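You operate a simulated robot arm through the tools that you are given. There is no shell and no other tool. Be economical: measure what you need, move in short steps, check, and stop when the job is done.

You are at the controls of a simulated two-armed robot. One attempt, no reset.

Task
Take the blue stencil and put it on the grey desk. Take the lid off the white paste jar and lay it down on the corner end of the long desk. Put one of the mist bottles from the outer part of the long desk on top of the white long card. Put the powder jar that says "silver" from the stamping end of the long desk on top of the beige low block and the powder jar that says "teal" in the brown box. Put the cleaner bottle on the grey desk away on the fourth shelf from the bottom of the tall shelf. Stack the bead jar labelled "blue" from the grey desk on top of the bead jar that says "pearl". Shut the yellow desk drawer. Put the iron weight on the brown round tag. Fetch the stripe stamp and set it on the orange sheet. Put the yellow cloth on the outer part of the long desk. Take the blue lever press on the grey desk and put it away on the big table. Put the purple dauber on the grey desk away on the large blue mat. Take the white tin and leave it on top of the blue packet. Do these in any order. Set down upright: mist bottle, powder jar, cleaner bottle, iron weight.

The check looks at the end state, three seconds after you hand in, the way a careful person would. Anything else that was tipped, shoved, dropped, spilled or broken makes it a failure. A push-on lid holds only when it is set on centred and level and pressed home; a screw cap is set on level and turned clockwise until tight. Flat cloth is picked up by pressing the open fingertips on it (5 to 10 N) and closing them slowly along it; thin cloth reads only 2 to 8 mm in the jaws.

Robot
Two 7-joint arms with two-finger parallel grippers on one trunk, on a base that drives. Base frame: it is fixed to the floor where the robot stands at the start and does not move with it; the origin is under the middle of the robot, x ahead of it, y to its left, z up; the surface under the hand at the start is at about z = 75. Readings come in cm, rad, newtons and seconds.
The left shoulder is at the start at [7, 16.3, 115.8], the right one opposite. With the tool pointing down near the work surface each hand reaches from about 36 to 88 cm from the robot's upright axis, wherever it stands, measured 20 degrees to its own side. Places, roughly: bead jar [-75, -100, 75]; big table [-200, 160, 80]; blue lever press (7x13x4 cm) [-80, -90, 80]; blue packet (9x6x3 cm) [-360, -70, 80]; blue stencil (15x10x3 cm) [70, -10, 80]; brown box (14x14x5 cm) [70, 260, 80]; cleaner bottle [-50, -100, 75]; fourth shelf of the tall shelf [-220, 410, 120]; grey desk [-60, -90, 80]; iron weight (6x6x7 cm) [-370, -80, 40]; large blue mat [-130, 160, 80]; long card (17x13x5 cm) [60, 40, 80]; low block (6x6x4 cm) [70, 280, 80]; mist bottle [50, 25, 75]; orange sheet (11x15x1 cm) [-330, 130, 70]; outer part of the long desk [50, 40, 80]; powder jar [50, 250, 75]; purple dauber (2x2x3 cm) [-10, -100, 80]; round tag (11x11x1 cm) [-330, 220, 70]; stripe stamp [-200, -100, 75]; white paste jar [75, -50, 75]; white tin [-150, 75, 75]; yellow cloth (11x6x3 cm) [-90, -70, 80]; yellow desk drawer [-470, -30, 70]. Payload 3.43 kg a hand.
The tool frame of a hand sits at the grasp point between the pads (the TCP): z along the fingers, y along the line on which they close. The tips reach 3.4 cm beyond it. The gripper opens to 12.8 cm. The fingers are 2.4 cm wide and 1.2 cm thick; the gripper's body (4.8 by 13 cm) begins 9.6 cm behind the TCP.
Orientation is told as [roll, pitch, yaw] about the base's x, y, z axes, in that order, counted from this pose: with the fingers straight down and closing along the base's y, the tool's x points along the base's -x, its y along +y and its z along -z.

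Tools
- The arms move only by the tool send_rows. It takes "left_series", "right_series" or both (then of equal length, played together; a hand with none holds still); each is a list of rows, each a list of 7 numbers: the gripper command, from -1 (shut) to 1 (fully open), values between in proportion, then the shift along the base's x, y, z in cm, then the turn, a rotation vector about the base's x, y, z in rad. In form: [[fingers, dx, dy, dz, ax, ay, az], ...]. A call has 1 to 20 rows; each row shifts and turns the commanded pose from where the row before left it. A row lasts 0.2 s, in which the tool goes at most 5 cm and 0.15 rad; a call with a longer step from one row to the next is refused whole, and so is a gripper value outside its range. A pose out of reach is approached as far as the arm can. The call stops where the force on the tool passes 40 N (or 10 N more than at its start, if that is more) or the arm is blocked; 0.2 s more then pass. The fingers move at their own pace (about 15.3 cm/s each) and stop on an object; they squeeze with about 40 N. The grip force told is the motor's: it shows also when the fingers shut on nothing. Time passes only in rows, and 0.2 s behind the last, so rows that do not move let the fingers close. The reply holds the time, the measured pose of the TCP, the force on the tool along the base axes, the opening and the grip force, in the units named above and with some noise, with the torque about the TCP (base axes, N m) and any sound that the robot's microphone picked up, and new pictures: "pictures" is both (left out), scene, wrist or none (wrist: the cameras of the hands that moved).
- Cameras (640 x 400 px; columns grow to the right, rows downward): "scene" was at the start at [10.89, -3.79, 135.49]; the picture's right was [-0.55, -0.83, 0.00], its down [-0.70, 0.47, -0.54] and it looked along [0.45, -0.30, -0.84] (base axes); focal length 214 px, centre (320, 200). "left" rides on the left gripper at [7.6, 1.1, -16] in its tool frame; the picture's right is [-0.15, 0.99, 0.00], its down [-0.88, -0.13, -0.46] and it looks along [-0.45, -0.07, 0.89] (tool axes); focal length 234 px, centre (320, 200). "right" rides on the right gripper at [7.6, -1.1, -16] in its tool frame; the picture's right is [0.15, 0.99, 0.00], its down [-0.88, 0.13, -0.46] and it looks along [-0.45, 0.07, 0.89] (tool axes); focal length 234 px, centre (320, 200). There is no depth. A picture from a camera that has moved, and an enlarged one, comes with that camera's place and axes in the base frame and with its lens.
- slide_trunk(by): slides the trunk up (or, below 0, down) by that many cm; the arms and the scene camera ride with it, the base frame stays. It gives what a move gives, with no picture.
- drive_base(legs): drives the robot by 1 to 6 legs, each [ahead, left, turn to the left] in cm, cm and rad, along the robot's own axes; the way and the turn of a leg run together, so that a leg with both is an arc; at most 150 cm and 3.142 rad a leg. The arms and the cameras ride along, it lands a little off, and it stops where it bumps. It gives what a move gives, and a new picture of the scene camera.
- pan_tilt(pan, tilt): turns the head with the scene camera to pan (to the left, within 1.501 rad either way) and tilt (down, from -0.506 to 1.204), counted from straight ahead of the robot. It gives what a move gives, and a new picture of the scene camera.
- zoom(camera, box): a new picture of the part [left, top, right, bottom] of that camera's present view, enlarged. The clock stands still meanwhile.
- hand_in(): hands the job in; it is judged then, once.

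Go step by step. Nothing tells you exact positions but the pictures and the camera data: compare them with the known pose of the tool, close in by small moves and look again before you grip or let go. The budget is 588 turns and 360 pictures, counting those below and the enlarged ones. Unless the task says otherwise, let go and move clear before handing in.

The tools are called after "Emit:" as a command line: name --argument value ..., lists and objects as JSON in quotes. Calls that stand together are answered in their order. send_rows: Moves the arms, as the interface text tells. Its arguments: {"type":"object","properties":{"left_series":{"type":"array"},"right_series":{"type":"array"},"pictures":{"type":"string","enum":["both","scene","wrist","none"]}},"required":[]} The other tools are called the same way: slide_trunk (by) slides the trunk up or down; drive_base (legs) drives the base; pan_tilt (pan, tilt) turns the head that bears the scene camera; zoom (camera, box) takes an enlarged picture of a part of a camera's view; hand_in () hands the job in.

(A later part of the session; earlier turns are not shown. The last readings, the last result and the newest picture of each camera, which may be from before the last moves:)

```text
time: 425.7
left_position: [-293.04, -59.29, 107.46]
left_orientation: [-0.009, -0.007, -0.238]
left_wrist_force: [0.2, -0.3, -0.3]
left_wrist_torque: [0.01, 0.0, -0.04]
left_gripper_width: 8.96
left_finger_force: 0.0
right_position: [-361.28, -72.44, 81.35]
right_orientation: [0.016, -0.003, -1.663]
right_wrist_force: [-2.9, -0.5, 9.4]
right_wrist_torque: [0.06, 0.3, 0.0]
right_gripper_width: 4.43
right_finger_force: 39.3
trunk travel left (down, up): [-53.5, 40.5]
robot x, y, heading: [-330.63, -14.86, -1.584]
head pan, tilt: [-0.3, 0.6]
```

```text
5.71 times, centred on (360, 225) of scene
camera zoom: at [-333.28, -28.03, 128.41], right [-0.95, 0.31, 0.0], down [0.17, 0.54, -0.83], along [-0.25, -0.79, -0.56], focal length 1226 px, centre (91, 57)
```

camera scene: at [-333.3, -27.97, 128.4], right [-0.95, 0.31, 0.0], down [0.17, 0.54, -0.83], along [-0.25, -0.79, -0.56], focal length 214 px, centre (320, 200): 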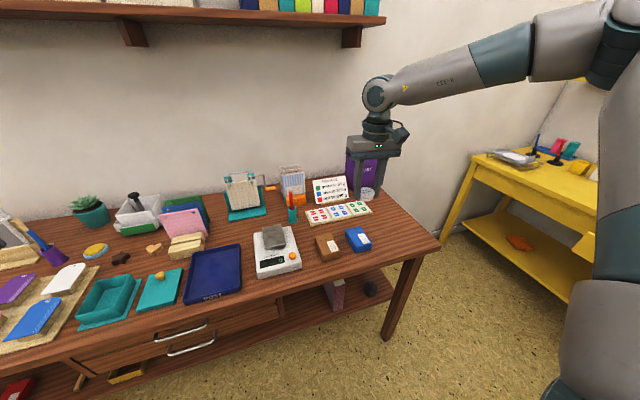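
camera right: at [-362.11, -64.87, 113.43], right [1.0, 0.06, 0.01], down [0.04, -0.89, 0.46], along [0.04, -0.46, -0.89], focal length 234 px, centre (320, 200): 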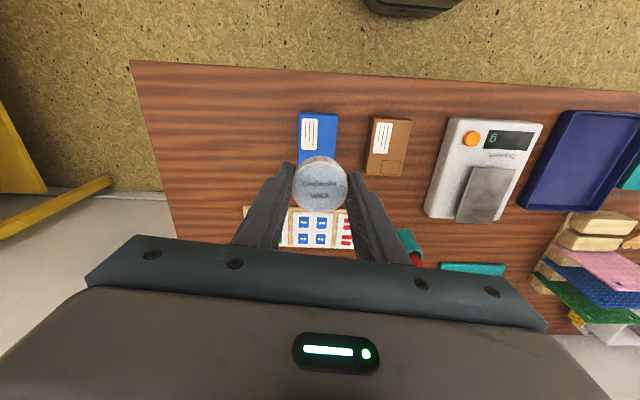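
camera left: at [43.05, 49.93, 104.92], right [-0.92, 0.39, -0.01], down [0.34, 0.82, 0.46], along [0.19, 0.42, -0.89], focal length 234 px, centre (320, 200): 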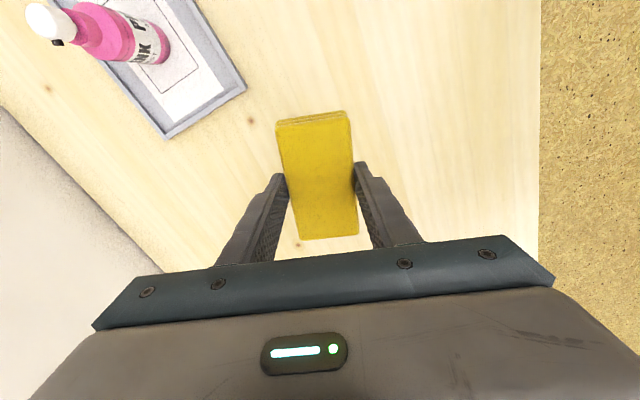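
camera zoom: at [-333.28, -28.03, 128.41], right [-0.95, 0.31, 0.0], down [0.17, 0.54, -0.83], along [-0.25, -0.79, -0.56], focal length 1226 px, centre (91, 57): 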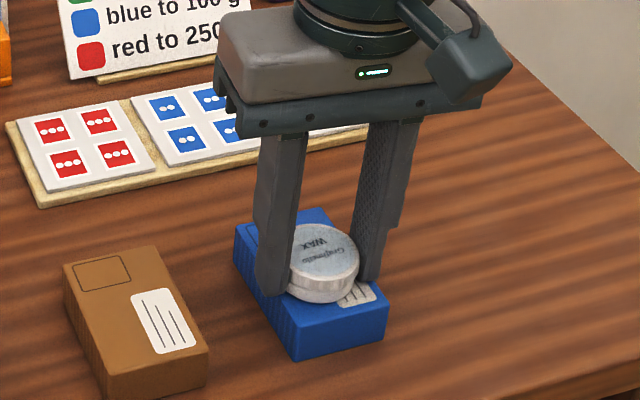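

Contact. I open gently and lift away.

Emit:
send_rows --right_series '[[-1, 0, 0, 0.1, 0, 0, 0], [-0.25, 0, 0, 0, 0, 0, 0], [-0.1, 0, 0, 0, 0, 0, 0], [0, 0, 0, 0, 0, 0, 0], [0, 0, 0, 1, 0, 0, 0], [0, 0, 0, 4, 0, 0, 0], [0, 0, 0, 4.5, 0, 0, 0], [0, 0, 0, 4.5, 0, 0, 0], [0, 0, 0, 4.5, 0, 0, 0], [0, 0, 3, 3, 0, 0, 0], [0, 0, 4, 0, 0, 0, 0]]' --pictures "scene"

Emit:
zoom --camera "scene" --box '[290, 190, 430, 320]'

```text
time: 428.1
left_position: [-293.19, -59.28, 107.53]
left_orientation: [-0.011, -0.01, -0.242]
left_wrist_force: [0.2, -0.1, 0.2]
left_wrist_torque: [-0.01, 0.0, 0.01]
left_gripper_width: 8.97
left_finger_force: 0.0
right_position: [-361.28, -65.47, 102.9]
right_orientation: [0.016, -0.002, -1.662]
right_wrist_force: [0.6, 0.3, 0.4]
right_wrist_torque: [0.0, 0.01, -0.05]
right_gripper_width: 6.39
right_finger_force: 0.1
trunk travel left (down, up): [-53.5, 40.5]
robot x, y, heading: [-330.65, -14.93, -1.581]
head pan, tilt: [-0.3, 0.6]
camera scene: at [-333.36, -27.99, 128.4], right [-0.95, 0.31, 0.0], down [0.17, 0.54, -0.83], along [-0.25, -0.79, -0.56], focal length 214 px, centre (320, 200)
```

scene: 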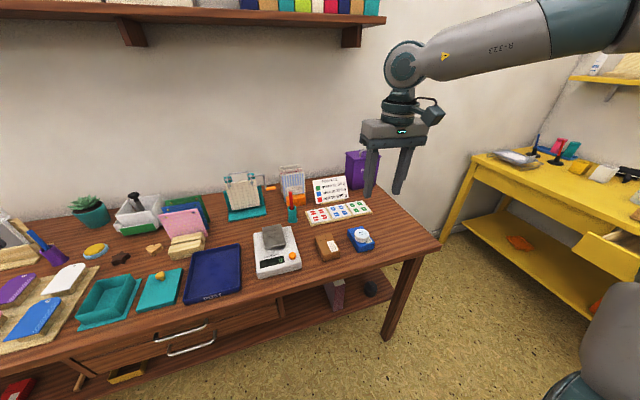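

```text
3.08 times, centred on (360, 255) of scene
camera zoom: at [-333.36, -27.99, 128.4], right [-0.95, 0.31, 0.0], down [0.17, 0.54, -0.83], along [-0.25, -0.79, -0.56], focal length 660 px, centre (197, 31)
```

zoom: 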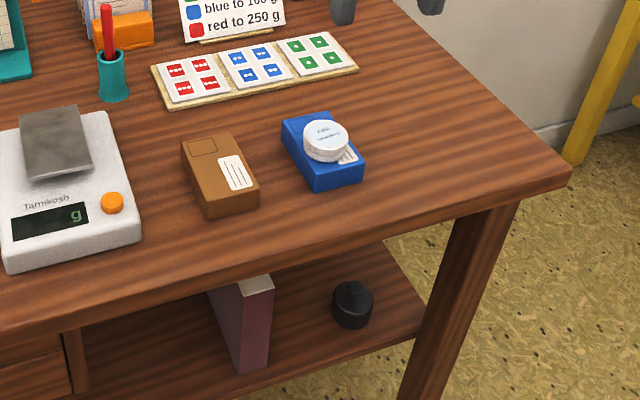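

The tin sits on the packet. Next the iron weight on the lower shelf at about [-371,-75,~43]: I back off, raise the left hand, and lower the trunk so the right arm can reach in under the desktop.

Emit:
drive_base --legs '[[-27, 0, 0]]'

Emit:
send_rows --left_series '[[0, 0, 0, 4.5, 0, 0, 0], [0, 0, 0, 4.5, 0, 0, 0], [0, 0, 0, 4.5, 0, 0, 0], [0, 0, 0, 4.5, 0, 0, 0], [0, 0, 0, 4.5, 0, 0, 0], [0, 0, 0, 4.5, 0, 0, 0], [0, 0, 0, 4.5, 0, 0, 0], [0, 0, 0, 0, 0, 0, 0], [0, 0, 0, 0, 0, 0, 0]]' --right_series '[[0.4, 0, 0, 0, -0.13, 0, 0], [0.4, 0, 0, 0, -0.13, 0, 0], [0.4, 0, 0, 0, -0.13, 0, 0], [0.4, 0, 0, 0, -0.13, 0, 0], [0.4, 0, 0, 0, -0.13, 0, 0], [0.4, 0, 0, 0, -0.13, 0, 0], [0.4, 0, 0, 0, -0.13, 0, 0], [0.4, 0, 0, 0, -0.137, 0, 0], [0.4, 0, 0, 0, 0, 0, 0]]' --pictures "none"

Emit:
slide_trunk --by -36

Emit:
pan_tilt --pan -0.5 --tilt 0.5

```text
time: 430.0
left_position: [-292.66, -32.25, 107.47]
left_orientation: [-0.01, -0.006, -0.239]
left_wrist_force: [0.6, -0.2, 0.6]
left_wrist_torque: [0.0, 0.02, 0.0]
left_gripper_width: 8.98
left_finger_force: 0.0
right_position: [-360.75, -38.57, 102.81]
right_orientation: [0.015, -0.005, -1.662]
right_wrist_force: [-1.0, 0.4, -0.7]
right_wrist_torque: [-0.05, 0.04, 0.0]
right_gripper_width: 6.43
right_finger_force: 0.0
trunk travel left (down, up): [-53.5, 40.5]
robot x, y, heading: [-330.27, 12.38, -1.582]
head pan, tilt: [-0.3, 0.6]
camera scene: at [-332.94, -1.0, 128.39], right [-0.95, 0.31, 0.0], down [0.17, 0.54, -0.83], along [-0.25, -0.79, -0.56], focal length 214 px, centre (320, 200)
```

scene: 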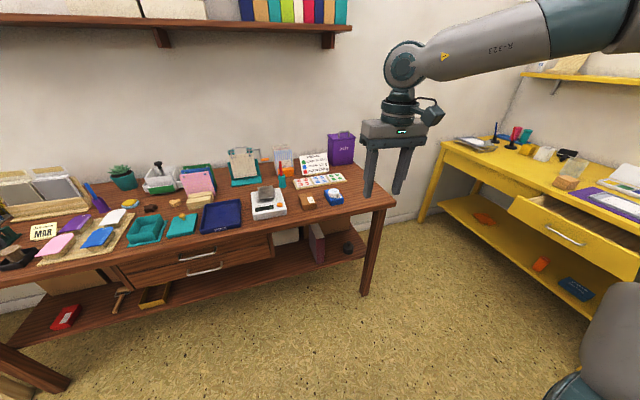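

```text
time: 432.0
left_position: [-293.35, -33.36, 135.83]
left_orientation: [-0.01, -0.007, -0.238]
left_wrist_force: [0.8, -0.5, -0.1]
left_wrist_torque: [0.01, 0.03, 0.01]
left_gripper_width: 6.4
left_finger_force: 0.1
left hand out of reach, approached as far as the arm can: row 6, 7
right_position: [-362.15, -42.99, 104.76]
right_orientation: [0.17, -1.044, -1.749]
right_wrist_force: [0.2, -0.3, 0.4]
right_wrist_torque: [0.02, -0.01, -0.01]
right_gripper_width: 8.93
right_finger_force: 0.1
right hand out of reach, approached as far as the arm can: row 7, 8
trunk travel left (down, up): [-53.5, 40.5]
robot x, y, heading: [-330.35, 12.35, -1.587]
head pan, tilt: [-0.3, 0.6]
```

```text
time: 435.5
left_position: [-293.1, -33.4, 99.84]
left_orientation: [-0.009, -0.008, -0.237]
left_wrist_force: [-0.6, 0.1, -0.9]
left_wrist_torque: [0.01, -0.01, -0.04]
left_gripper_width: 6.44
left_finger_force: 0.0
right_position: [-361.99, -42.98, 68.85]
right_orientation: [0.168, -1.042, -1.747]
right_wrist_force: [0.3, -0.2, 0.2]
right_wrist_torque: [0.01, 0.01, 0.03]
right_gripper_width: 8.97
right_finger_force: 0.0
trunk travel left (down, up): [-17.5, 76.5]
robot x, y, heading: [-330.07, 11.98, -1.58]
head pan, tilt: [-0.3, 0.6]
```

```text
time: 436.3
left_position: [-293.19, -33.46, 99.81]
left_orientation: [-0.01, -0.007, -0.237]
left_wrist_force: [-0.9, 0.5, 0.3]
left_wrist_torque: [-0.01, 0.01, 0.01]
left_gripper_width: 6.38
left_finger_force: 0.0
right_position: [-362.0, -43.0, 68.88]
right_orientation: [0.168, -1.042, -1.746]
right_wrist_force: [0.7, -0.4, -0.8]
right_wrist_torque: [-0.03, -0.03, -0.02]
right_gripper_width: 8.95
right_finger_force: 0.1
trunk travel left (down, up): [-17.5, 76.5]
robot x, y, heading: [-330.31, 12.35, -1.581]
head pan, tilt: [-0.499, 0.499]
camera scene: at [-334.67, -0.57, 93.29], right [-0.87, 0.49, 0.0], down [0.23, 0.42, -0.88], along [-0.43, -0.77, -0.48], focal length 214 px, centre (320, 200)
```

scene: 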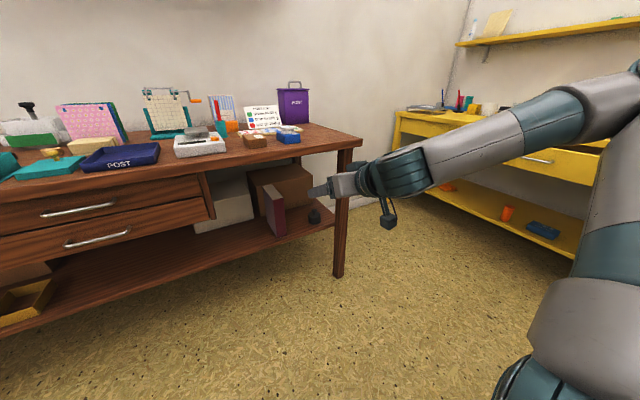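

Emit:
zoom --camera "scene" --box '[250, 140, 400, 250]'

Emit:
zoom --camera "right" --box '[0, 0, 640, 400]'

```text
3.64 times, centred on (325, 195) of scene
camera zoom: at [-334.67, -0.57, 93.29], right [-0.87, 0.49, 0.0], down [0.23, 0.42, -0.88], along [-0.43, -0.77, -0.48], focal length 780 px, centre (302, 218)
```

zoom: 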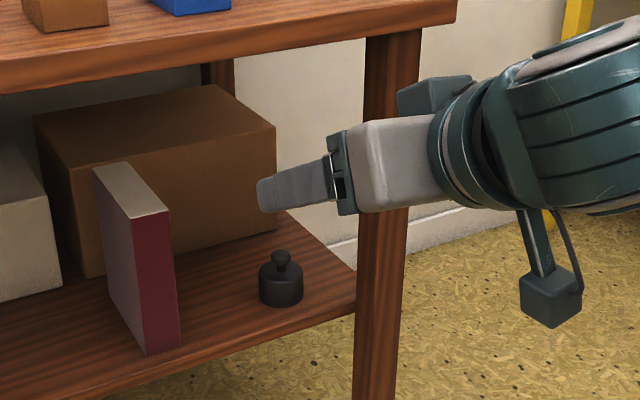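

```text
1.00 times, centred on (320, 200) of right (not enlarged: the box is as wide or as high as the picture)
camera zoom: at [-362.57, -25.29, 70.06], right [1.0, 0.04, -0.04], down [0.04, -0.05, 1.0], along [0.04, -1.0, -0.05], focal length 234 px, centre (320, 200)
```

zoom: 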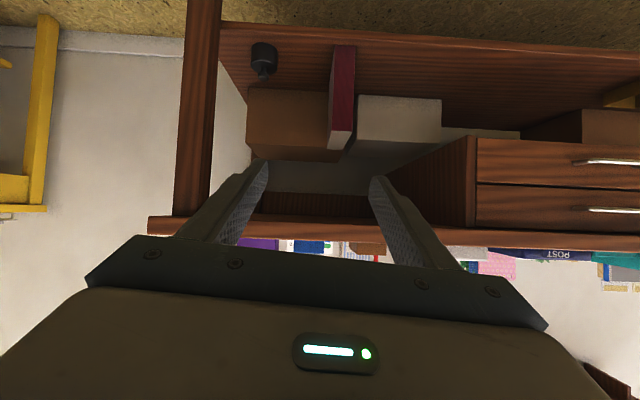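

The weight is triangulated at about [-374.6,-78], z≈33–40, just behind the desk leg (x<-377). I level the wrist, turn it to point diagonally (−0.35 rad) and lower it.

Emit:
send_rows --right_series '[[0.3, 0, 0, -3, 0.0075, 0.042, -0.0725], [0.3, 0, 0, -3, 0.0075, 0.042, -0.0725], [0.3, 0, 0, -4, 0, 0, -0.117], [0.3, 0, 0, -4, 0, 0, -0.117], [0.3, 0, 0, -4, 0, 0, -0.117], [0.3, 0, 0, -4, 0, 0, 0], [0.3, 0, 0, -4, 0, 0, 0], [0.3, 0, 0, 0, 0, 0, 0]]' --pictures "both"

```text
time: 438.1
left_position: [-293.12, -33.48, 99.88]
left_orientation: [-0.01, -0.008, -0.237]
left_wrist_force: [0.5, 0.7, -0.3]
left_wrist_torque: [0.0, -0.03, -0.02]
left_gripper_width: 6.38
left_finger_force: 0.0
right_position: [-363.98, -44.89, 44.83]
right_orientation: [0.0, -1.041, -2.099]
right_wrist_force: [-0.8, 0.7, -0.6]
right_wrist_torque: [-0.02, 0.0, 0.01]
right_gripper_width: 8.33
right_finger_force: 0.1
right hand out of reach, approached as far as the arm can: row 1, 2, 7
trunk travel left (down, up): [-17.5, 76.5]
robot x, y, heading: [-330.19, 12.52, -1.581]
head pan, tilt: [-0.499, 0.499]
camera scene: at [-334.68, -0.58, 93.29], right [-0.87, 0.49, 0.0], down [0.23, 0.42, -0.88], along [-0.43, -0.77, -0.48], focal length 214 px, centre (320, 200)
camera right: at [-355.96, -29.06, 46.41], right [0.89, -0.43, -0.13], down [0.09, -0.11, 0.99], along [-0.44, -0.89, -0.06], focal length 234 px, centre (320, 200)
```

scene: 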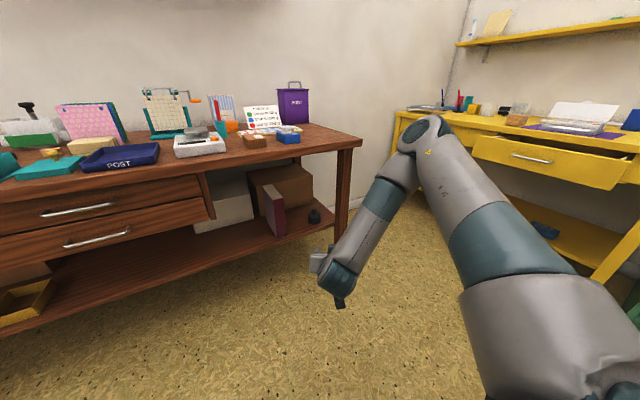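
right: 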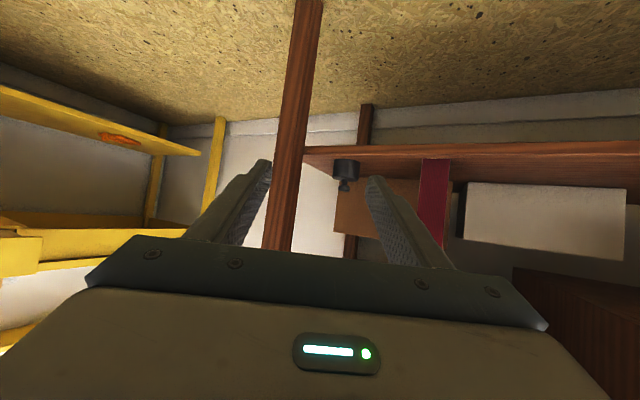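

Orientation is good. I turn 0.12 rad more, then drive ahead 17 cm and check.

Emit:
send_rows --right_series '[[0.3, 0, 0, 0, 0, 0, -0.12], [0.3, 0, 0, 0, 0, 0, 0]]' --pictures "none"

Emit:
drive_base --legs '[[17, 0, 0]]'

Emit:
zoom --camera "right" --box '[0, 0, 640, 400]'

```text
time: 438.7
left_position: [-293.14, -33.43, 99.69]
left_orientation: [-0.01, -0.007, -0.237]
left_wrist_force: [-0.1, 0.0, 0.0]
left_wrist_torque: [-0.03, 0.0, -0.01]
left_gripper_width: 6.4
left_finger_force: 0.1
right_position: [-364.86, -44.84, 45.91]
right_orientation: [-0.001, -1.037, -2.218]
right_wrist_force: [1.2, 0.6, -0.1]
right_wrist_torque: [-0.01, -0.01, 0.03]
right_gripper_width: 8.32
right_finger_force: 0.0
right hand out of reach, approached as far as the arm can: row 1
trunk travel left (down, up): [-17.5, 76.5]
robot x, y, heading: [-330.13, 12.18, -1.583]
head pan, tilt: [-0.499, 0.499]
```

```text
time: 440.1
left_position: [-293.35, -50.07, 99.71]
left_orientation: [-0.009, -0.007, -0.234]
left_wrist_force: [-0.5, 0.1, 0.5]
left_wrist_torque: [0.0, -0.02, 0.01]
left_gripper_width: 6.42
left_finger_force: 0.0
right_position: [-364.97, -61.6, 45.91]
right_orientation: [0.0, -1.038, -2.215]
right_wrist_force: [0.1, -1.0, 0.1]
right_wrist_torque: [0.0, 0.01, 0.03]
right_gripper_width: 8.31
right_finger_force: 0.0
trunk travel left (down, up): [-17.5, 76.5]
robot x, y, heading: [-330.62, -4.48, -1.581]
head pan, tilt: [-0.499, 0.499]
camera scene: at [-334.82, -17.31, 93.28], right [-0.87, 0.49, 0.0], down [0.23, 0.42, -0.88], along [-0.43, -0.77, -0.48], focal length 214 px, centre (320, 200)
```

scene: 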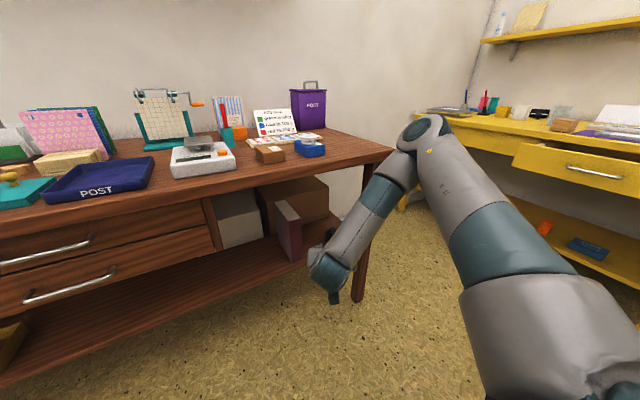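

```text
1.00 times, centred on (320, 200) of right (not enlarged: the box is as wide or as high as the picture)
camera zoom: at [-355.18, -46.83, 47.38], right [0.84, -0.53, -0.13], down [0.07, -0.12, 0.99], along [-0.54, -0.84, -0.06], focal length 234 px, centre (320, 200)
```

zoom: 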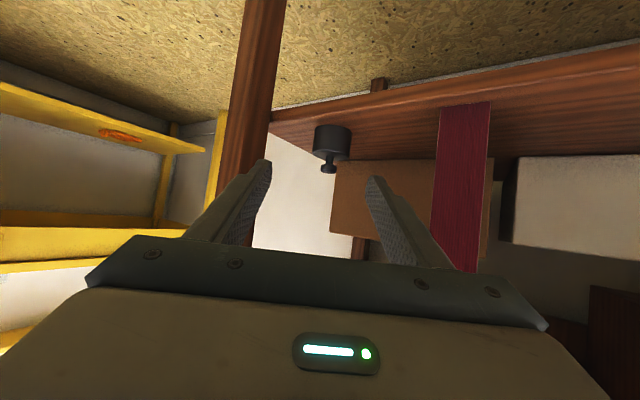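

Weight confirmed at [-374.3,-77.8]. I advance to a standoff and then along the finger direction, checking half-way.

Emit:
send_rows --right_series '[[0.3, -0.4, -2.4, -0.4, 0, 0, 0], [0.3, -0.4, -2.4, -0.3, 0, 0, 0], [0.3, -1.3, -1.7, -1.3, 0, 0, 0], [0.3, -1.3, -1.7, -1.3, 0, 0, 0], [0.3, -1.3, -1.7, -1.3, 0, 0, 0], [0.3, 0, 0, 0, 0, 0, 0]]' --pictures "both"

```text
time: 441.5
left_position: [-293.3, -50.03, 99.74]
left_orientation: [-0.011, -0.006, -0.236]
left_wrist_force: [0.2, -1.5, 0.2]
left_wrist_torque: [0.02, 0.01, 0.0]
left_gripper_width: 6.39
left_finger_force: 0.0
right_position: [-370.76, -71.07, 42.53]
right_orientation: [0.002, -1.037, -2.215]
right_wrist_force: [-0.4, -0.5, -0.5]
right_wrist_torque: [-0.01, 0.01, 0.02]
right_gripper_width: 8.34
right_finger_force: 0.0
right hand out of reach, approached as far as the arm can: row 3, 4, 5
trunk travel left (down, up): [-17.5, 76.5]
robot x, y, heading: [-330.6, -4.21, -1.579]
head pan, tilt: [-0.499, 0.499]
camera scene: at [-334.82, -17.25, 93.29], right [-0.87, 0.49, 0.0], down [0.23, 0.42, -0.88], along [-0.43, -0.77, -0.48], focal length 214 px, centre (320, 200)
camera right: at [-361.03, -56.21, 44.1], right [0.84, -0.53, -0.13], down [0.07, -0.12, 0.99], along [-0.54, -0.84, -0.06], focal length 234 px, centre (320, 200)
```

scene: 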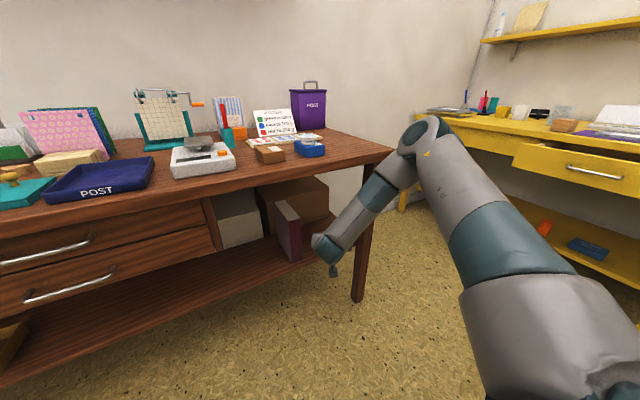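
right: 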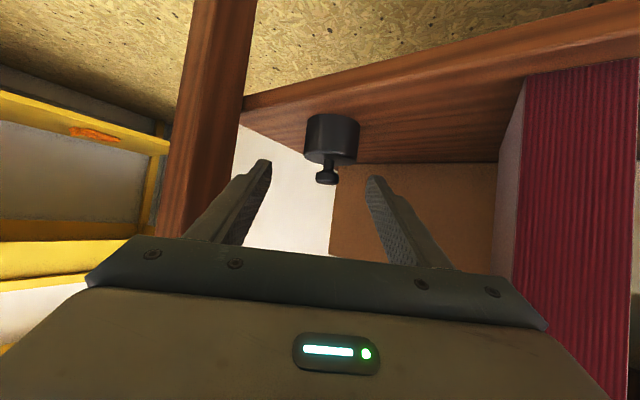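

The wrist limits lowering, so I lower the trunk 5.5 cm, then let the base carry the hand in.

Emit:
slide_trunk --by -5.5

Emit:
zoom --camera "right" --box '[160, 40, 480, 260]'

```text
time: 442.5
left_position: [-293.31, -50.04, 94.24]
left_orientation: [-0.01, -0.007, -0.238]
left_wrist_force: [0.2, 0.1, -0.6]
left_wrist_torque: [-0.03, -0.01, -0.01]
left_gripper_width: 6.4
left_finger_force: 0.1
right_position: [-370.79, -70.94, 37.06]
right_orientation: [0.003, -1.039, -2.214]
right_wrist_force: [-0.3, 0.1, -0.3]
right_wrist_torque: [0.03, 0.03, -0.01]
right_gripper_width: 8.33
right_finger_force: 0.1
trunk travel left (down, up): [-12.0, 82.0]
robot x, y, heading: [-330.58, -4.57, -1.576]
head pan, tilt: [-0.499, 0.499]
```

```text
1.82 times, centred on (320, 150) of right
camera zoom: at [-361.01, -56.19, 38.63], right [0.84, -0.53, -0.12], down [0.07, -0.12, 0.99], along [-0.54, -0.84, -0.06], focal length 426 px, centre (320, 291)
```

zoom: 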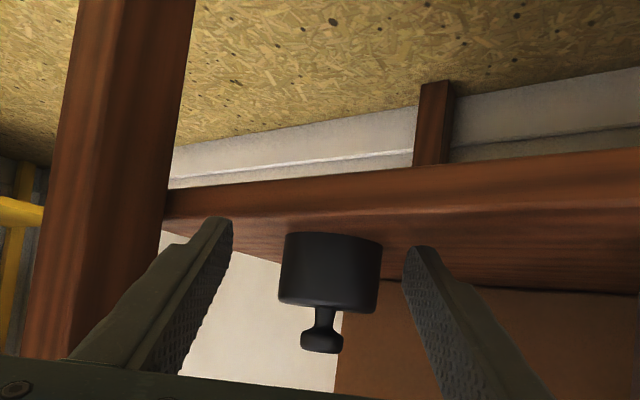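

Aligned: the weight is centred between the open fingers. The base carries the hand the last 7 cm.

Emit:
drive_base --legs '[[4, -2, 0]]'

Emit:
zoom --camera "right" --box '[160, 40, 480, 260]'

```text
time: 443.4
left_position: [-295.26, -54.12, 94.25]
left_orientation: [-0.007, -0.007, -0.236]
left_wrist_force: [-0.1, -0.6, 0.6]
left_wrist_torque: [0.04, -0.01, -0.02]
left_gripper_width: 6.4
left_finger_force: 0.0
right_position: [-372.81, -74.96, 36.84]
right_orientation: [0.003, -1.035, -2.216]
right_wrist_force: [0.7, 0.2, 0.3]
right_wrist_torque: [-0.02, -0.03, 0.01]
right_gripper_width: 8.32
right_finger_force: 0.0
trunk travel left (down, up): [-12.0, 82.0]
robot x, y, heading: [-332.79, -8.32, -1.583]
head pan, tilt: [-0.499, 0.499]
camera scene: at [-336.85, -21.29, 87.78], right [-0.87, 0.49, 0.0], down [0.23, 0.42, -0.88], along [-0.43, -0.77, -0.48], focal length 214 px, centre (320, 200)
```

scene: 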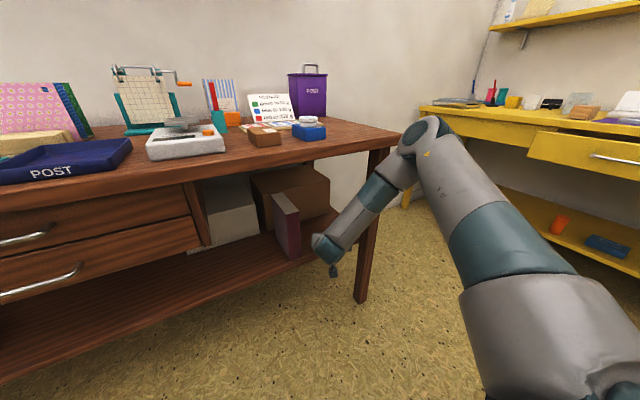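

```text
1.82 times, centred on (320, 150) of right
camera zoom: at [-363.02, -60.21, 38.56], right [0.84, -0.53, -0.13], down [0.07, -0.12, 0.99], along [-0.54, -0.84, -0.06], focal length 426 px, centre (320, 291)
```

zoom: 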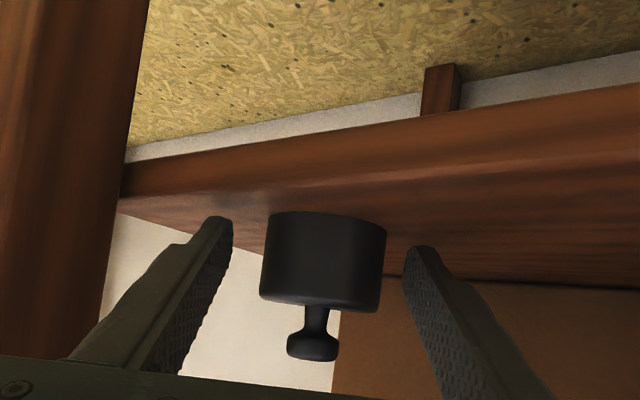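

Emit:
drive_base --legs '[[2.5, -1.2, 0]]'

Emit:
send_rows --right_series '[[-1, 0, 0, 0, 0, 0, 0], [-1, 0, 0, 0, 0, 0, 0], [-1, 0, 0, 0, 0, 0, 0]]' --pictures "wrist"

```text
time: 444.2
left_position: [-296.49, -56.57, 94.18]
left_orientation: [-0.009, -0.008, -0.237]
left_wrist_force: [-0.2, 0.6, 0.1]
left_wrist_torque: [0.01, 0.0, -0.02]
left_gripper_width: 6.41
left_finger_force: 0.0
right_position: [-373.96, -77.56, 37.01]
right_orientation: [0.001, -1.036, -2.214]
right_wrist_force: [-0.7, 0.3, -0.5]
right_wrist_torque: [-0.02, 0.01, -0.03]
right_gripper_width: 8.32
right_finger_force: 0.1
trunk travel left (down, up): [-12.0, 82.0]
robot x, y, heading: [-333.87, -11.03, -1.578]
head pan, tilt: [-0.499, 0.499]
camera scene: at [-338.06, -23.75, 87.78], right [-0.87, 0.49, 0.0], down [0.23, 0.42, -0.88], along [-0.43, -0.77, -0.48], focal length 214 px, centre (320, 200)
```

scene: 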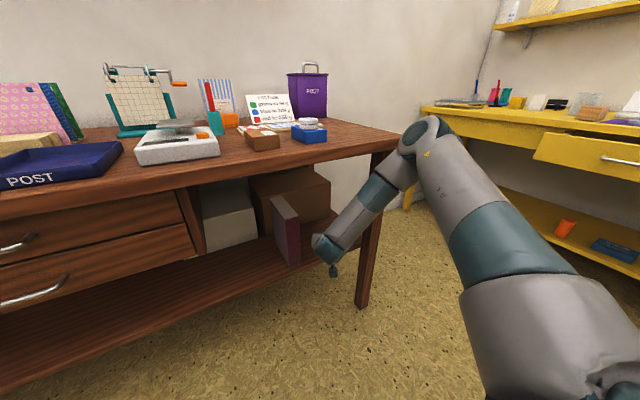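

```text
time: 445.0
left_position: [-296.42, -56.54, 94.23]
left_orientation: [-0.011, -0.008, -0.238]
left_wrist_force: [-0.1, 0.3, -0.1]
left_wrist_torque: [-0.01, 0.0, 0.01]
left_gripper_width: 6.4
left_finger_force: 0.0
right_position: [-374.13, -77.55, 37.0]
right_orientation: [0.002, -1.036, -2.216]
right_wrist_force: [-3.3, 2.7, 0.5]
right_wrist_torque: [0.06, 0.07, -0.03]
right_gripper_width: 5.89
right_finger_force: 39.9
trunk travel left (down, up): [-12.0, 82.0]
robot x, y, heading: [-333.7, -10.78, -1.579]
head pan, tilt: [-0.499, 0.499]
camera right: at [-364.27, -62.64, 38.6], right [0.84, -0.53, -0.13], down [0.07, -0.12, 0.99], along [-0.54, -0.84, -0.06], focal length 234 px, centre (320, 200)
```

right: 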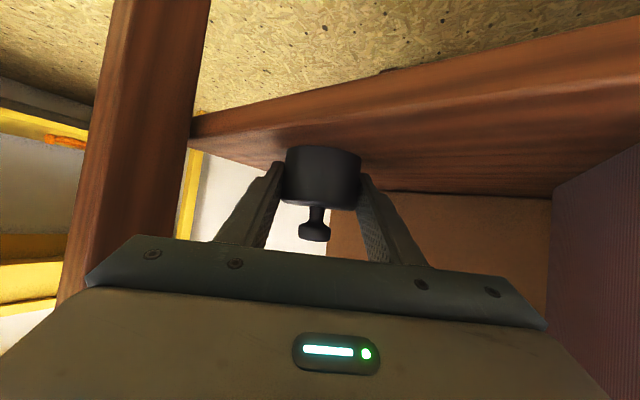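

Gripped. I lift with the trunk 3 cm and drive straight back.

Emit:
slide_trunk --by 3

Emit:
drive_base --legs '[[-7, 3.5, 0], [-30, 0, 0]]'

Emit:
zoom --camera "right" --box '[0, 0, 640, 400]'

```text
time: 445.8
left_position: [-296.55, -56.56, 97.13]
left_orientation: [-0.008, -0.006, -0.236]
left_wrist_force: [-0.2, 0.3, -1.1]
left_wrist_torque: [0.01, 0.0, -0.03]
left_gripper_width: 6.39
left_finger_force: 0.1
right_position: [-373.93, -77.54, 39.87]
right_orientation: [0.0, -1.034, -2.213]
right_wrist_force: [0.5, 0.1, -9.2]
right_wrist_torque: [0.09, -0.06, -0.01]
right_gripper_width: 5.86
right_finger_force: 40.0
trunk travel left (down, up): [-15.0, 79.0]
robot x, y, heading: [-333.81, -11.06, -1.583]
head pan, tilt: [-0.499, 0.499]
```

```text
time: 448.4
left_position: [-292.81, -20.76, 97.24]
left_orientation: [-0.01, -0.008, -0.235]
left_wrist_force: [-0.1, -0.5, 0.1]
left_wrist_torque: [-0.01, 0.04, 0.0]
left_gripper_width: 6.39
left_finger_force: 0.1
right_position: [-370.31, -41.77, 39.66]
right_orientation: [-0.003, -1.033, -2.212]
right_wrist_force: [0.1, 0.6, -8.7]
right_wrist_torque: [0.04, -0.02, 0.03]
right_gripper_width: 5.89
right_finger_force: 40.3
trunk travel left (down, up): [-15.0, 79.0]
robot x, y, heading: [-329.98, 25.09, -1.577]
head pan, tilt: [-0.499, 0.499]
stopped in leg 2: the robot was blocked; the commanded pose is now the measured one
camera scene: at [-334.3, 11.97, 90.77], right [-0.87, 0.49, 0.0], down [0.23, 0.42, -0.88], along [-0.43, -0.77, -0.48], focal length 214 px, centre (320, 200)
```

scene: 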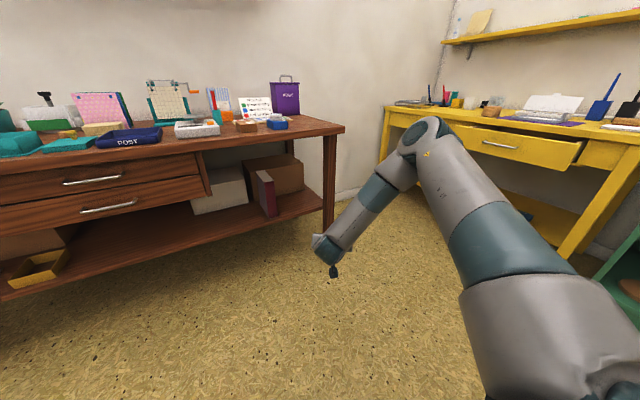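

```text
1.00 times, centred on (320, 200) of right (not enlarged: the box is as wide or as high as the picture)
camera zoom: at [-360.45, -26.8, 41.38], right [0.84, -0.53, -0.13], down [0.07, -0.13, 0.99], along [-0.54, -0.84, -0.07], focal length 234 px, centre (320, 200)
```

zoom: 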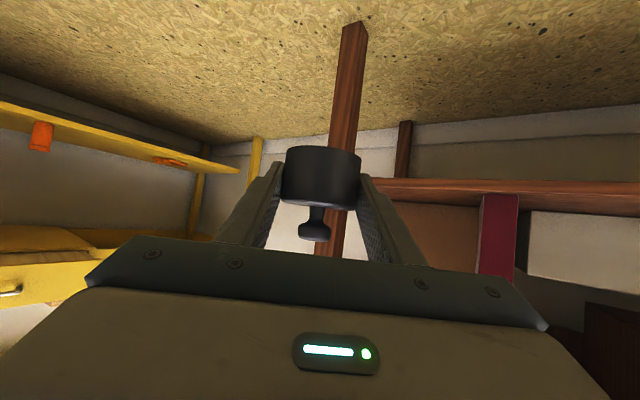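

Something behind blocked the base. I move ahead a little, raise the trunk, and turn to see what is there.

Emit:
drive_base --legs '[[8, 0, 0]]'

Emit:
slide_trunk --by 40

Emit:
pan_tilt --pan -1.5 --tilt 0.5

Emit:
pan_tilt --pan 1.5 --tilt 0.5

```text
time: 449.5
left_position: [-292.69, -28.83, 97.19]
left_orientation: [-0.008, -0.008, -0.237]
left_wrist_force: [-1.3, -0.9, -0.3]
left_wrist_torque: [0.05, -0.01, 0.03]
left_gripper_width: 6.41
left_finger_force: 0.2
right_position: [-370.35, -49.72, 39.73]
right_orientation: [0.0, -1.034, -2.213]
right_wrist_force: [0.1, -0.7, -9.3]
right_wrist_torque: [0.07, -0.03, 0.0]
right_gripper_width: 5.89
right_finger_force: 39.5
trunk travel left (down, up): [-15.0, 79.0]
robot x, y, heading: [-330.2, 16.77, -1.58]
head pan, tilt: [-0.499, 0.499]
camera scene: at [-334.37, 3.9, 90.76], right [-0.87, 0.49, 0.0], down [0.23, 0.42, -0.88], along [-0.43, -0.77, -0.48], focal length 214 px, centre (320, 200)
```

scene: 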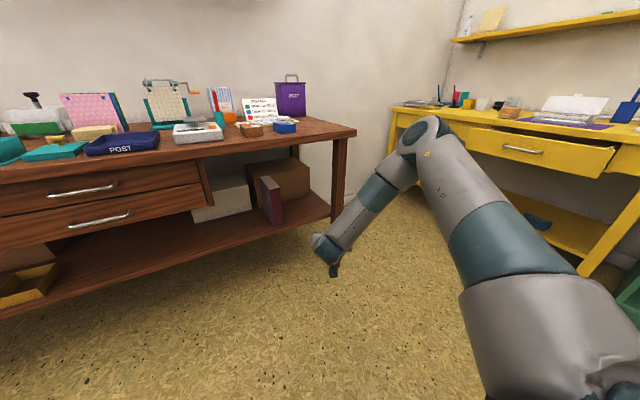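

```text
time: 453.3
left_position: [-292.78, -28.82, 137.21]
left_orientation: [-0.009, -0.008, -0.236]
left_wrist_force: [-0.7, 0.0, -0.1]
left_wrist_torque: [0.02, 0.0, -0.01]
left_gripper_width: 6.42
left_finger_force: 0.0
right_position: [-370.27, -49.8, 79.86]
right_orientation: [-0.001, -1.034, -2.213]
right_wrist_force: [-1.1, -0.5, -9.6]
right_wrist_torque: [0.07, -0.04, 0.01]
right_gripper_width: 5.87
right_finger_force: 39.8
trunk travel left (down, up): [-55.0, 39.0]
robot x, y, heading: [-329.58, 16.44, -1.581]
head pan, tilt: [-0.499, 0.499]
```

```text
time: 454.6
left_position: [-292.72, -28.93, 137.24]
left_orientation: [-0.009, -0.008, -0.237]
left_wrist_force: [-0.7, -1.1, -0.4]
left_wrist_torque: [0.01, 0.02, 0.0]
left_gripper_width: 6.42
left_finger_force: 0.1
right_position: [-370.25, -49.63, 79.81]
right_orientation: [0.0, -1.033, -2.213]
right_wrist_force: [-0.3, 0.7, -9.1]
right_wrist_torque: [0.06, -0.04, 0.02]
right_gripper_width: 5.87
right_finger_force: 40.2
trunk travel left (down, up): [-55.0, 39.0]
robot x, y, heading: [-330.19, 16.92, -1.578]
head pan, tilt: [-1.499, 0.499]
camera scene: at [-339.05, 11.29, 130.78], right [-0.06, 1.0, 0.0], down [0.48, 0.03, -0.88], along [-0.88, -0.06, -0.48], focal length 214 px, centre (320, 200)
```

scene: 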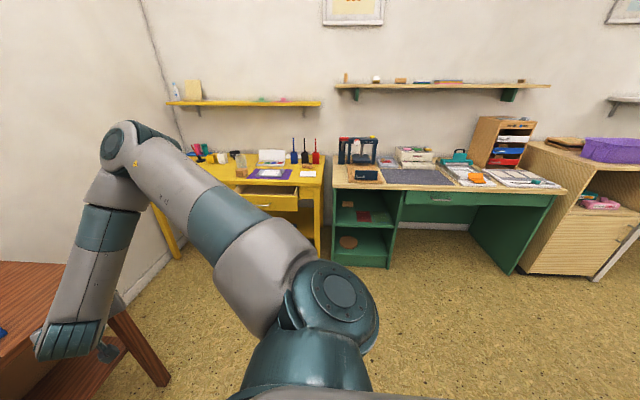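

```text
time: 457.2
left_position: [-292.8, -28.92, 137.24]
left_orientation: [-0.01, -0.007, -0.236]
left_wrist_force: [0.5, -0.4, -0.5]
left_wrist_torque: [0.02, 0.01, 0.01]
left_gripper_width: 6.41
left_finger_force: 0.1
right_position: [-370.26, -49.84, 79.86]
right_orientation: [-0.001, -1.034, -2.213]
right_wrist_force: [0.6, 0.4, -9.3]
right_wrist_torque: [0.08, -0.04, 0.0]
right_gripper_width: 5.83
right_finger_force: 40.0
trunk travel left (down, up): [-55.0, 39.0]
robot x, y, heading: [-330.32, 17.08, -1.583]
head pan, tilt: [1.499, 0.499]
camera scene: at [-320.9, 11.15, 130.79], right [-0.08, -1.0, 0.0], down [-0.48, 0.04, -0.88], along [0.88, -0.07, -0.48], focal length 214 px, centre (320, 200)
```

scene: 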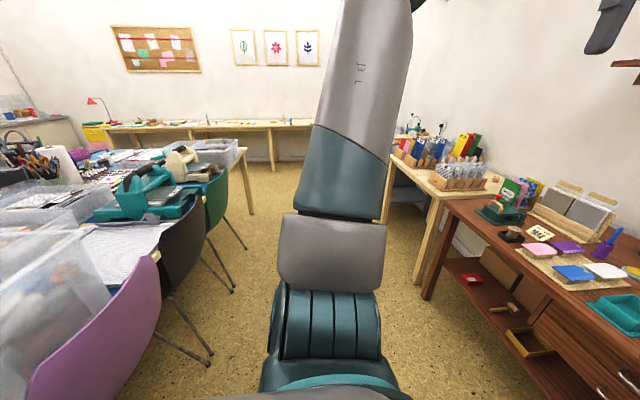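

A chair stands behind. I tuck the right hand in (weight kept upright), then move west to clear the chairs and look north.

Emit:
send_rows --right_series '[[-1, 2, 2, 3.5, 0, 0, 0.126], [-1, 2, 2, 3.5, 0, 0, 0.126], [-1, 2, 1, 4, 0, 0, 0.126], [-1, 2, 0, 4, 0, 0, 0.126], [-1, 1, 0, 4, 0, 0, 0.126], [-1, 0, 0, 3, 0, 0, 0], [-1, 0, 0, 0, 0, 0, 0]]' --left_series '[[0, 0, 0, -3, 0, 0, -0.13], [0, 0, 0, -3, 0, 0, -0.13], [0, 0, 0, -3, 0, 0, -0.13], [0, 0, 0, -3, 0, 0, -0.13], [0, 0, 0, -3, 0, 0, -0.13], [0, 0, 0, -3, 0, 0, -0.13], [0, 0, 0, 0, 0, 0, 0]]' --pictures "none"

Emit:
drive_base --legs '[[0, -45, 0], [0, 0, -1.57]]'

Emit:
pan_tilt --pan -1.4 --tilt 0.45

```text
time: 458.8
left_position: [-293.03, -28.63, 119.36]
left_orientation: [-0.01, -0.006, -1.018]
left_wrist_force: [-0.2, 0.8, -0.2]
left_wrist_torque: [-0.01, -0.02, -0.03]
left_gripper_width: 6.39
left_finger_force: 0.1
right_position: [-361.18, -44.89, 101.94]
right_orientation: [0.002, -1.035, -1.585]
right_wrist_force: [-0.5, -0.9, -9.3]
right_wrist_torque: [0.05, 0.02, 0.0]
right_gripper_width: 5.86
right_finger_force: 40.1
trunk travel left (down, up): [-55.0, 39.0]
robot x, y, heading: [-329.82, 16.83, -1.576]
head pan, tilt: [1.499, 0.499]
```

```text
time: 465.3
left_position: [-419.79, -19.95, 119.27]
left_orientation: [-0.009, -0.008, -2.584]
left_wrist_force: [-0.2, 0.3, -0.3]
left_wrist_torque: [0.0, 0.0, 0.02]
left_gripper_width: 6.39
left_finger_force: 0.0
right_position: [-436.17, 48.48, 101.96]
right_orientation: [0.003, -1.033, 3.127]
right_wrist_force: [-0.9, -0.6, -9.1]
right_wrist_torque: [-0.03, -0.09, -0.02]
right_gripper_width: 5.85
right_finger_force: 40.1
trunk travel left (down, up): [-55.0, 39.0]
robot x, y, heading: [-374.46, 17.35, 3.133]
head pan, tilt: [1.499, 0.499]
camera scene: at [-380.12, 8.39, 130.79], right [-1.0, 0.08, 0.0], down [0.04, 0.48, -0.88], along [-0.07, -0.88, -0.48], focal length 214 px, centre (320, 200)
```

scene: 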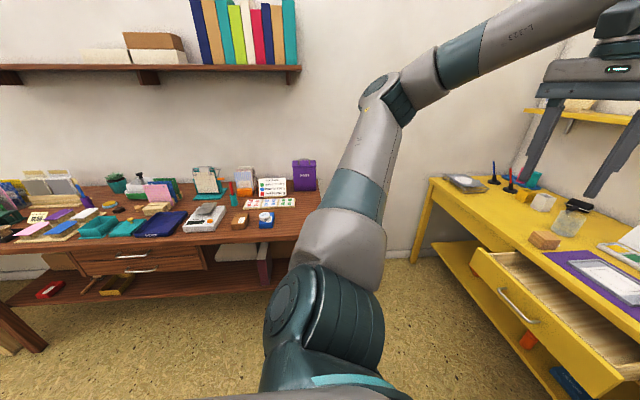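

```text
time: 467.8
left_position: [-419.86, -19.92, 119.28]
left_orientation: [-0.01, -0.008, -2.584]
left_wrist_force: [0.1, 0.6, 0.0]
left_wrist_torque: [-0.02, 0.01, -0.01]
left_gripper_width: 6.41
left_finger_force: 0.1
right_position: [-436.18, 48.37, 102.03]
right_orientation: [0.001, -1.032, 3.13]
right_wrist_force: [0.0, 0.1, -8.4]
right_wrist_torque: [-0.01, -0.09, -0.02]
right_gripper_width: 5.86
right_finger_force: 40.0
trunk travel left (down, up): [-55.0, 39.0]
robot x, y, heading: [-374.38, 17.27, 3.132]
head pan, tilt: [-1.4, 0.45]
camera scene: at [-380.93, 26.52, 131.23], right [0.99, 0.16, 0.0], down [0.07, -0.43, -0.9], along [-0.15, 0.89, -0.44], focal length 214 px, centre (320, 200)
```

scene: 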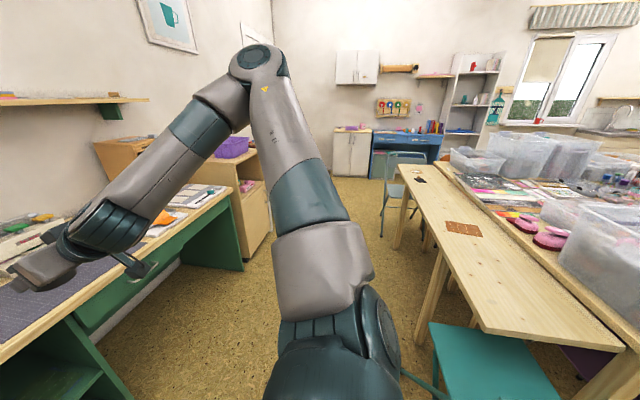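

The low table with the orange sheet is to the north. First, the yellow drawer beside me: its front is at x≈-447, y −50…−9. I retract the right hand, shift the base, and bring the left hand in front of the drawer with closed fingers.

Emit:
send_rows --right_series '[[-1, 3, 0, 1, 0, 0, 0], [-1, 3, 0, 1, 0, 0, 0], [-1, 3, 0, 1, 0, 0, 0], [-1, 3, 0, 1, 0, 0, 0], [-1, 0, 0, 0, 0, 0, 0], [-1, 0, 0, 0, 0, 0, 0]]' --left_series '[[-1, 2, 2, 0, 0, 0, -0.14], [-1, 2, 2, 0, 0, 0, -0.14], [-1, 0, 0, 0, 0, 0, -0.14], [-1, 0, 0, 0, 0, 0, -0.14], [-1, 0, 0, 0, 0, 0, 0], [-1, 0, 0, 0, 0, 0, 0]]' --pictures "none"

Emit:
drive_base --legs '[[0, 22, 0]]'

Emit:
pan_tilt --pan 0.4 --tilt 0.7

```text
time: 469.2
left_position: [-415.87, -15.98, 119.3]
left_orientation: [-0.009, -0.005, 3.137]
left_wrist_force: [0.6, 0.2, -0.2]
left_wrist_torque: [-0.01, -0.03, 0.0]
left_gripper_width: 0.0
left_finger_force: 33.0
right_position: [-428.58, 49.95, 107.88]
right_orientation: [0.0, -1.034, 3.13]
right_wrist_force: [-0.2, 0.2, -9.0]
right_wrist_torque: [-0.01, -0.09, 0.02]
right_gripper_width: 5.88
right_finger_force: 40.5
right hand out of reach, approached as far as the arm can: row 3, 4
trunk travel left (down, up): [-55.0, 39.0]
robot x, y, heading: [-374.35, 17.14, 3.133]
head pan, tilt: [-1.4, 0.45]
```

```text
time: 470.9
left_position: [-415.95, -37.63, 119.3]
left_orientation: [-0.01, -0.005, 3.139]
left_wrist_force: [0.2, -0.6, -0.7]
left_wrist_torque: [-0.01, 0.0, -0.03]
left_gripper_width: 0.02
left_finger_force: 33.3
right_position: [-428.71, 28.15, 107.95]
right_orientation: [0.003, -1.033, 3.127]
right_wrist_force: [-0.6, -0.1, -8.6]
right_wrist_torque: [0.01, -0.1, 0.02]
right_gripper_width: 5.86
right_finger_force: 39.9
trunk travel left (down, up): [-55.0, 39.0]
robot x, y, heading: [-374.38, -4.11, 3.129]
head pan, tilt: [-1.4, 0.45]
camera scene: at [-381.03, 4.63, 131.23], right [0.99, 0.16, 0.0], down [0.07, -0.43, -0.9], along [-0.15, 0.89, -0.44], focal length 214 px, centre (320, 200)
```

scene: 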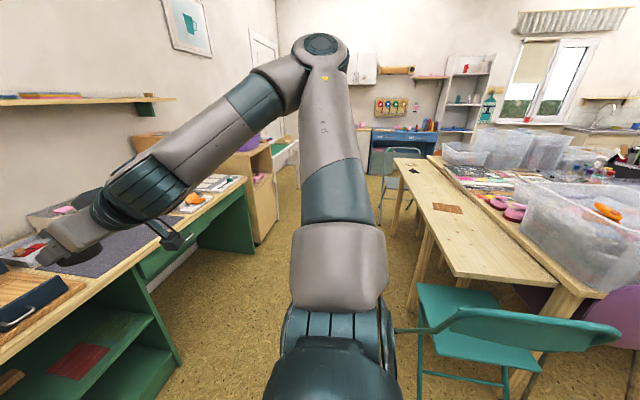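

```text
time: 472.7
left_position: [-416.02, -37.82, 119.37]
left_orientation: [-0.009, -0.007, 3.136]
left_wrist_force: [0.0, -0.6, -0.3]
left_wrist_torque: [0.02, 0.02, -0.01]
left_gripper_width: 0.04
left_finger_force: 33.1
right_position: [-428.75, 28.13, 107.93]
right_orientation: [0.003, -1.032, 3.129]
right_wrist_force: [0.0, 1.2, -8.8]
right_wrist_torque: [0.01, -0.05, 0.03]
right_gripper_width: 5.87
right_finger_force: 39.5
trunk travel left (down, up): [-55.0, 39.0]
robot x, y, heading: [-374.68, -4.38, 3.134]
head pan, tilt: [0.4, 0.7]
camera scene: at [-387.38, -7.68, 129.01], right [-0.38, 0.92, 0.0], down [0.6, 0.25, -0.76], along [-0.71, -0.29, -0.64], focal length 214 px, centre (320, 200)
```

scene: 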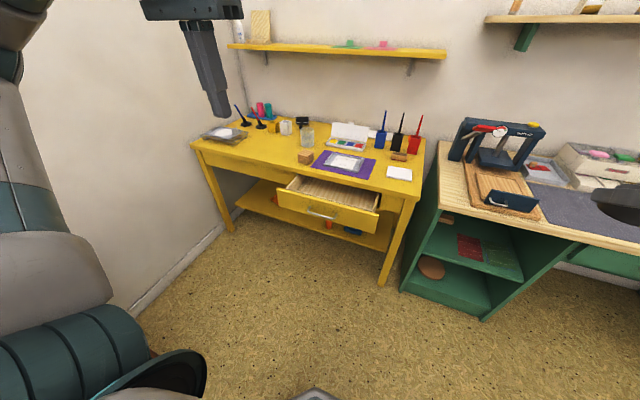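

Drawer front at x≈-452, centre y≈-31; desk front at x≈-465.5. I raise the weight further, drive 24 ahead, and lower the closed left hand in front of the drawer.

Emit:
send_rows --right_series '[[-1, 1, 0, 4, 0, 0, 0], [-1, 1, 0, 4, 0, 0, 0], [-1, 0, 0, 2, 0, 0, 0]]' --left_series '[[-1, 4, 2, 0, 0, 0, 0], [-1, 4, 2, 0, 0, 0, 0], [-1, 2, 2, 0, 0, 0, 0]]' --pictures "none"

Emit:
drive_base --legs '[[24, 0, 0]]'

Emit:
send_rows --left_series '[[-1, 0, 0, -4.5, 0, 0, 0], [-1, 0, 0, -4.5, 0, 0, 0], [-1, 0, 0, -4.5, 0, 0, 0], [-1, 0, 0, -4.5, 0, 0, 0], [-1, 0, 0, -4.5, 0, 0, 0], [-1, 0, 0, -4.5, 0, 0, 0], [-1, 0, 0, -4.5, 0, 0, 0], [-1, 0, 0, -4.5, 0, 0, 0], [-1, 0, 0, 0, 0, 0, 0]]' --pictures "scene"

```text
time: 473.5
left_position: [-405.95, -31.62, 119.32]
left_orientation: [-0.009, -0.006, 3.141]
left_wrist_force: [0.4, 0.1, 0.0]
left_wrist_torque: [-0.03, 0.01, 0.0]
left_gripper_width: 0.0
left_finger_force: 32.9
right_position: [-427.06, 28.04, 117.58]
right_orientation: [0.005, -1.031, 3.129]
right_wrist_force: [-0.3, -0.1, -9.5]
right_wrist_torque: [-0.03, -0.06, 0.01]
right_gripper_width: 5.87
right_finger_force: 40.0
trunk travel left (down, up): [-55.0, 39.0]
robot x, y, heading: [-374.63, -4.42, 3.134]
head pan, tilt: [0.4, 0.7]
```

```text
time: 475.3
left_position: [-430.7, -31.66, 119.42]
left_orientation: [-0.008, -0.008, 3.136]
left_wrist_force: [-0.8, 0.4, -1.2]
left_wrist_torque: [-0.03, -0.01, 0.0]
left_gripper_width: 0.0
left_finger_force: 33.3
right_position: [-451.7, 28.09, 117.69]
right_orientation: [0.0, -1.033, 3.129]
right_wrist_force: [1.0, -0.3, -9.3]
right_wrist_torque: [-0.03, -0.08, -0.01]
right_gripper_width: 5.88
right_finger_force: 40.0
trunk travel left (down, up): [-55.0, 39.0]
robot x, y, heading: [-399.83, -4.53, 3.138]
head pan, tilt: [0.4, 0.7]
camera scene: at [-412.26, -7.55, 129.01], right [-0.38, 0.92, 0.0], down [0.6, 0.25, -0.76], along [-0.71, -0.29, -0.64], focal length 214 px, centre (320, 200)
```

scene: 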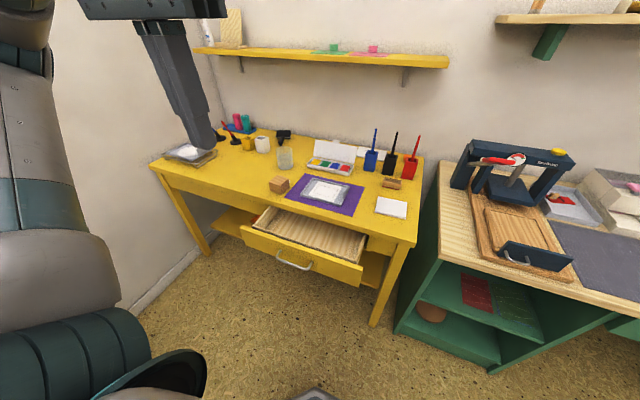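

```text
time: 477.3
left_position: [-437.3, -32.74, 86.16]
left_orientation: [-0.008, -0.007, 3.139]
left_wrist_force: [0.0, -0.7, 0.9]
left_wrist_torque: [0.0, -0.02, 0.05]
left_gripper_width: 0.0
left_finger_force: 33.1
left hand out of reach, approached as far as the arm can: row 4, 5, 6, 7, 8
right_position: [-451.59, 28.29, 117.61]
right_orientation: [0.003, -1.031, 3.13]
right_wrist_force: [0.2, -0.3, -9.7]
right_wrist_torque: [0.0, -0.14, 0.05]
right_gripper_width: 5.87
right_finger_force: 39.7
trunk travel left (down, up): [-55.0, 39.0]
robot x, y, heading: [-399.87, -4.43, 3.134]
head pan, tilt: [0.4, 0.7]
camera scene: at [-412.24, -7.5, 129.02], right [-0.38, 0.92, 0.0], down [0.6, 0.25, -0.76], along [-0.71, -0.29, -0.64], focal length 214 px, centre (320, 200)
```

scene: 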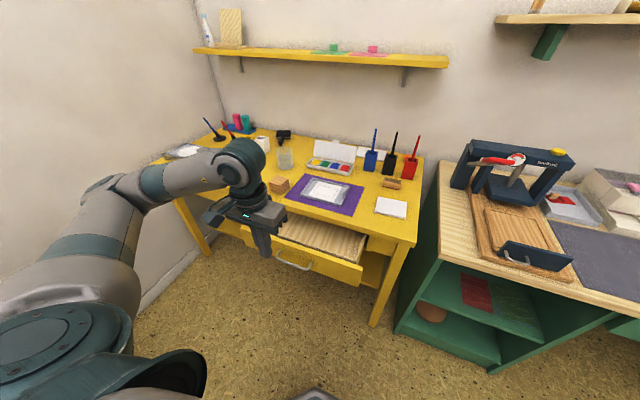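

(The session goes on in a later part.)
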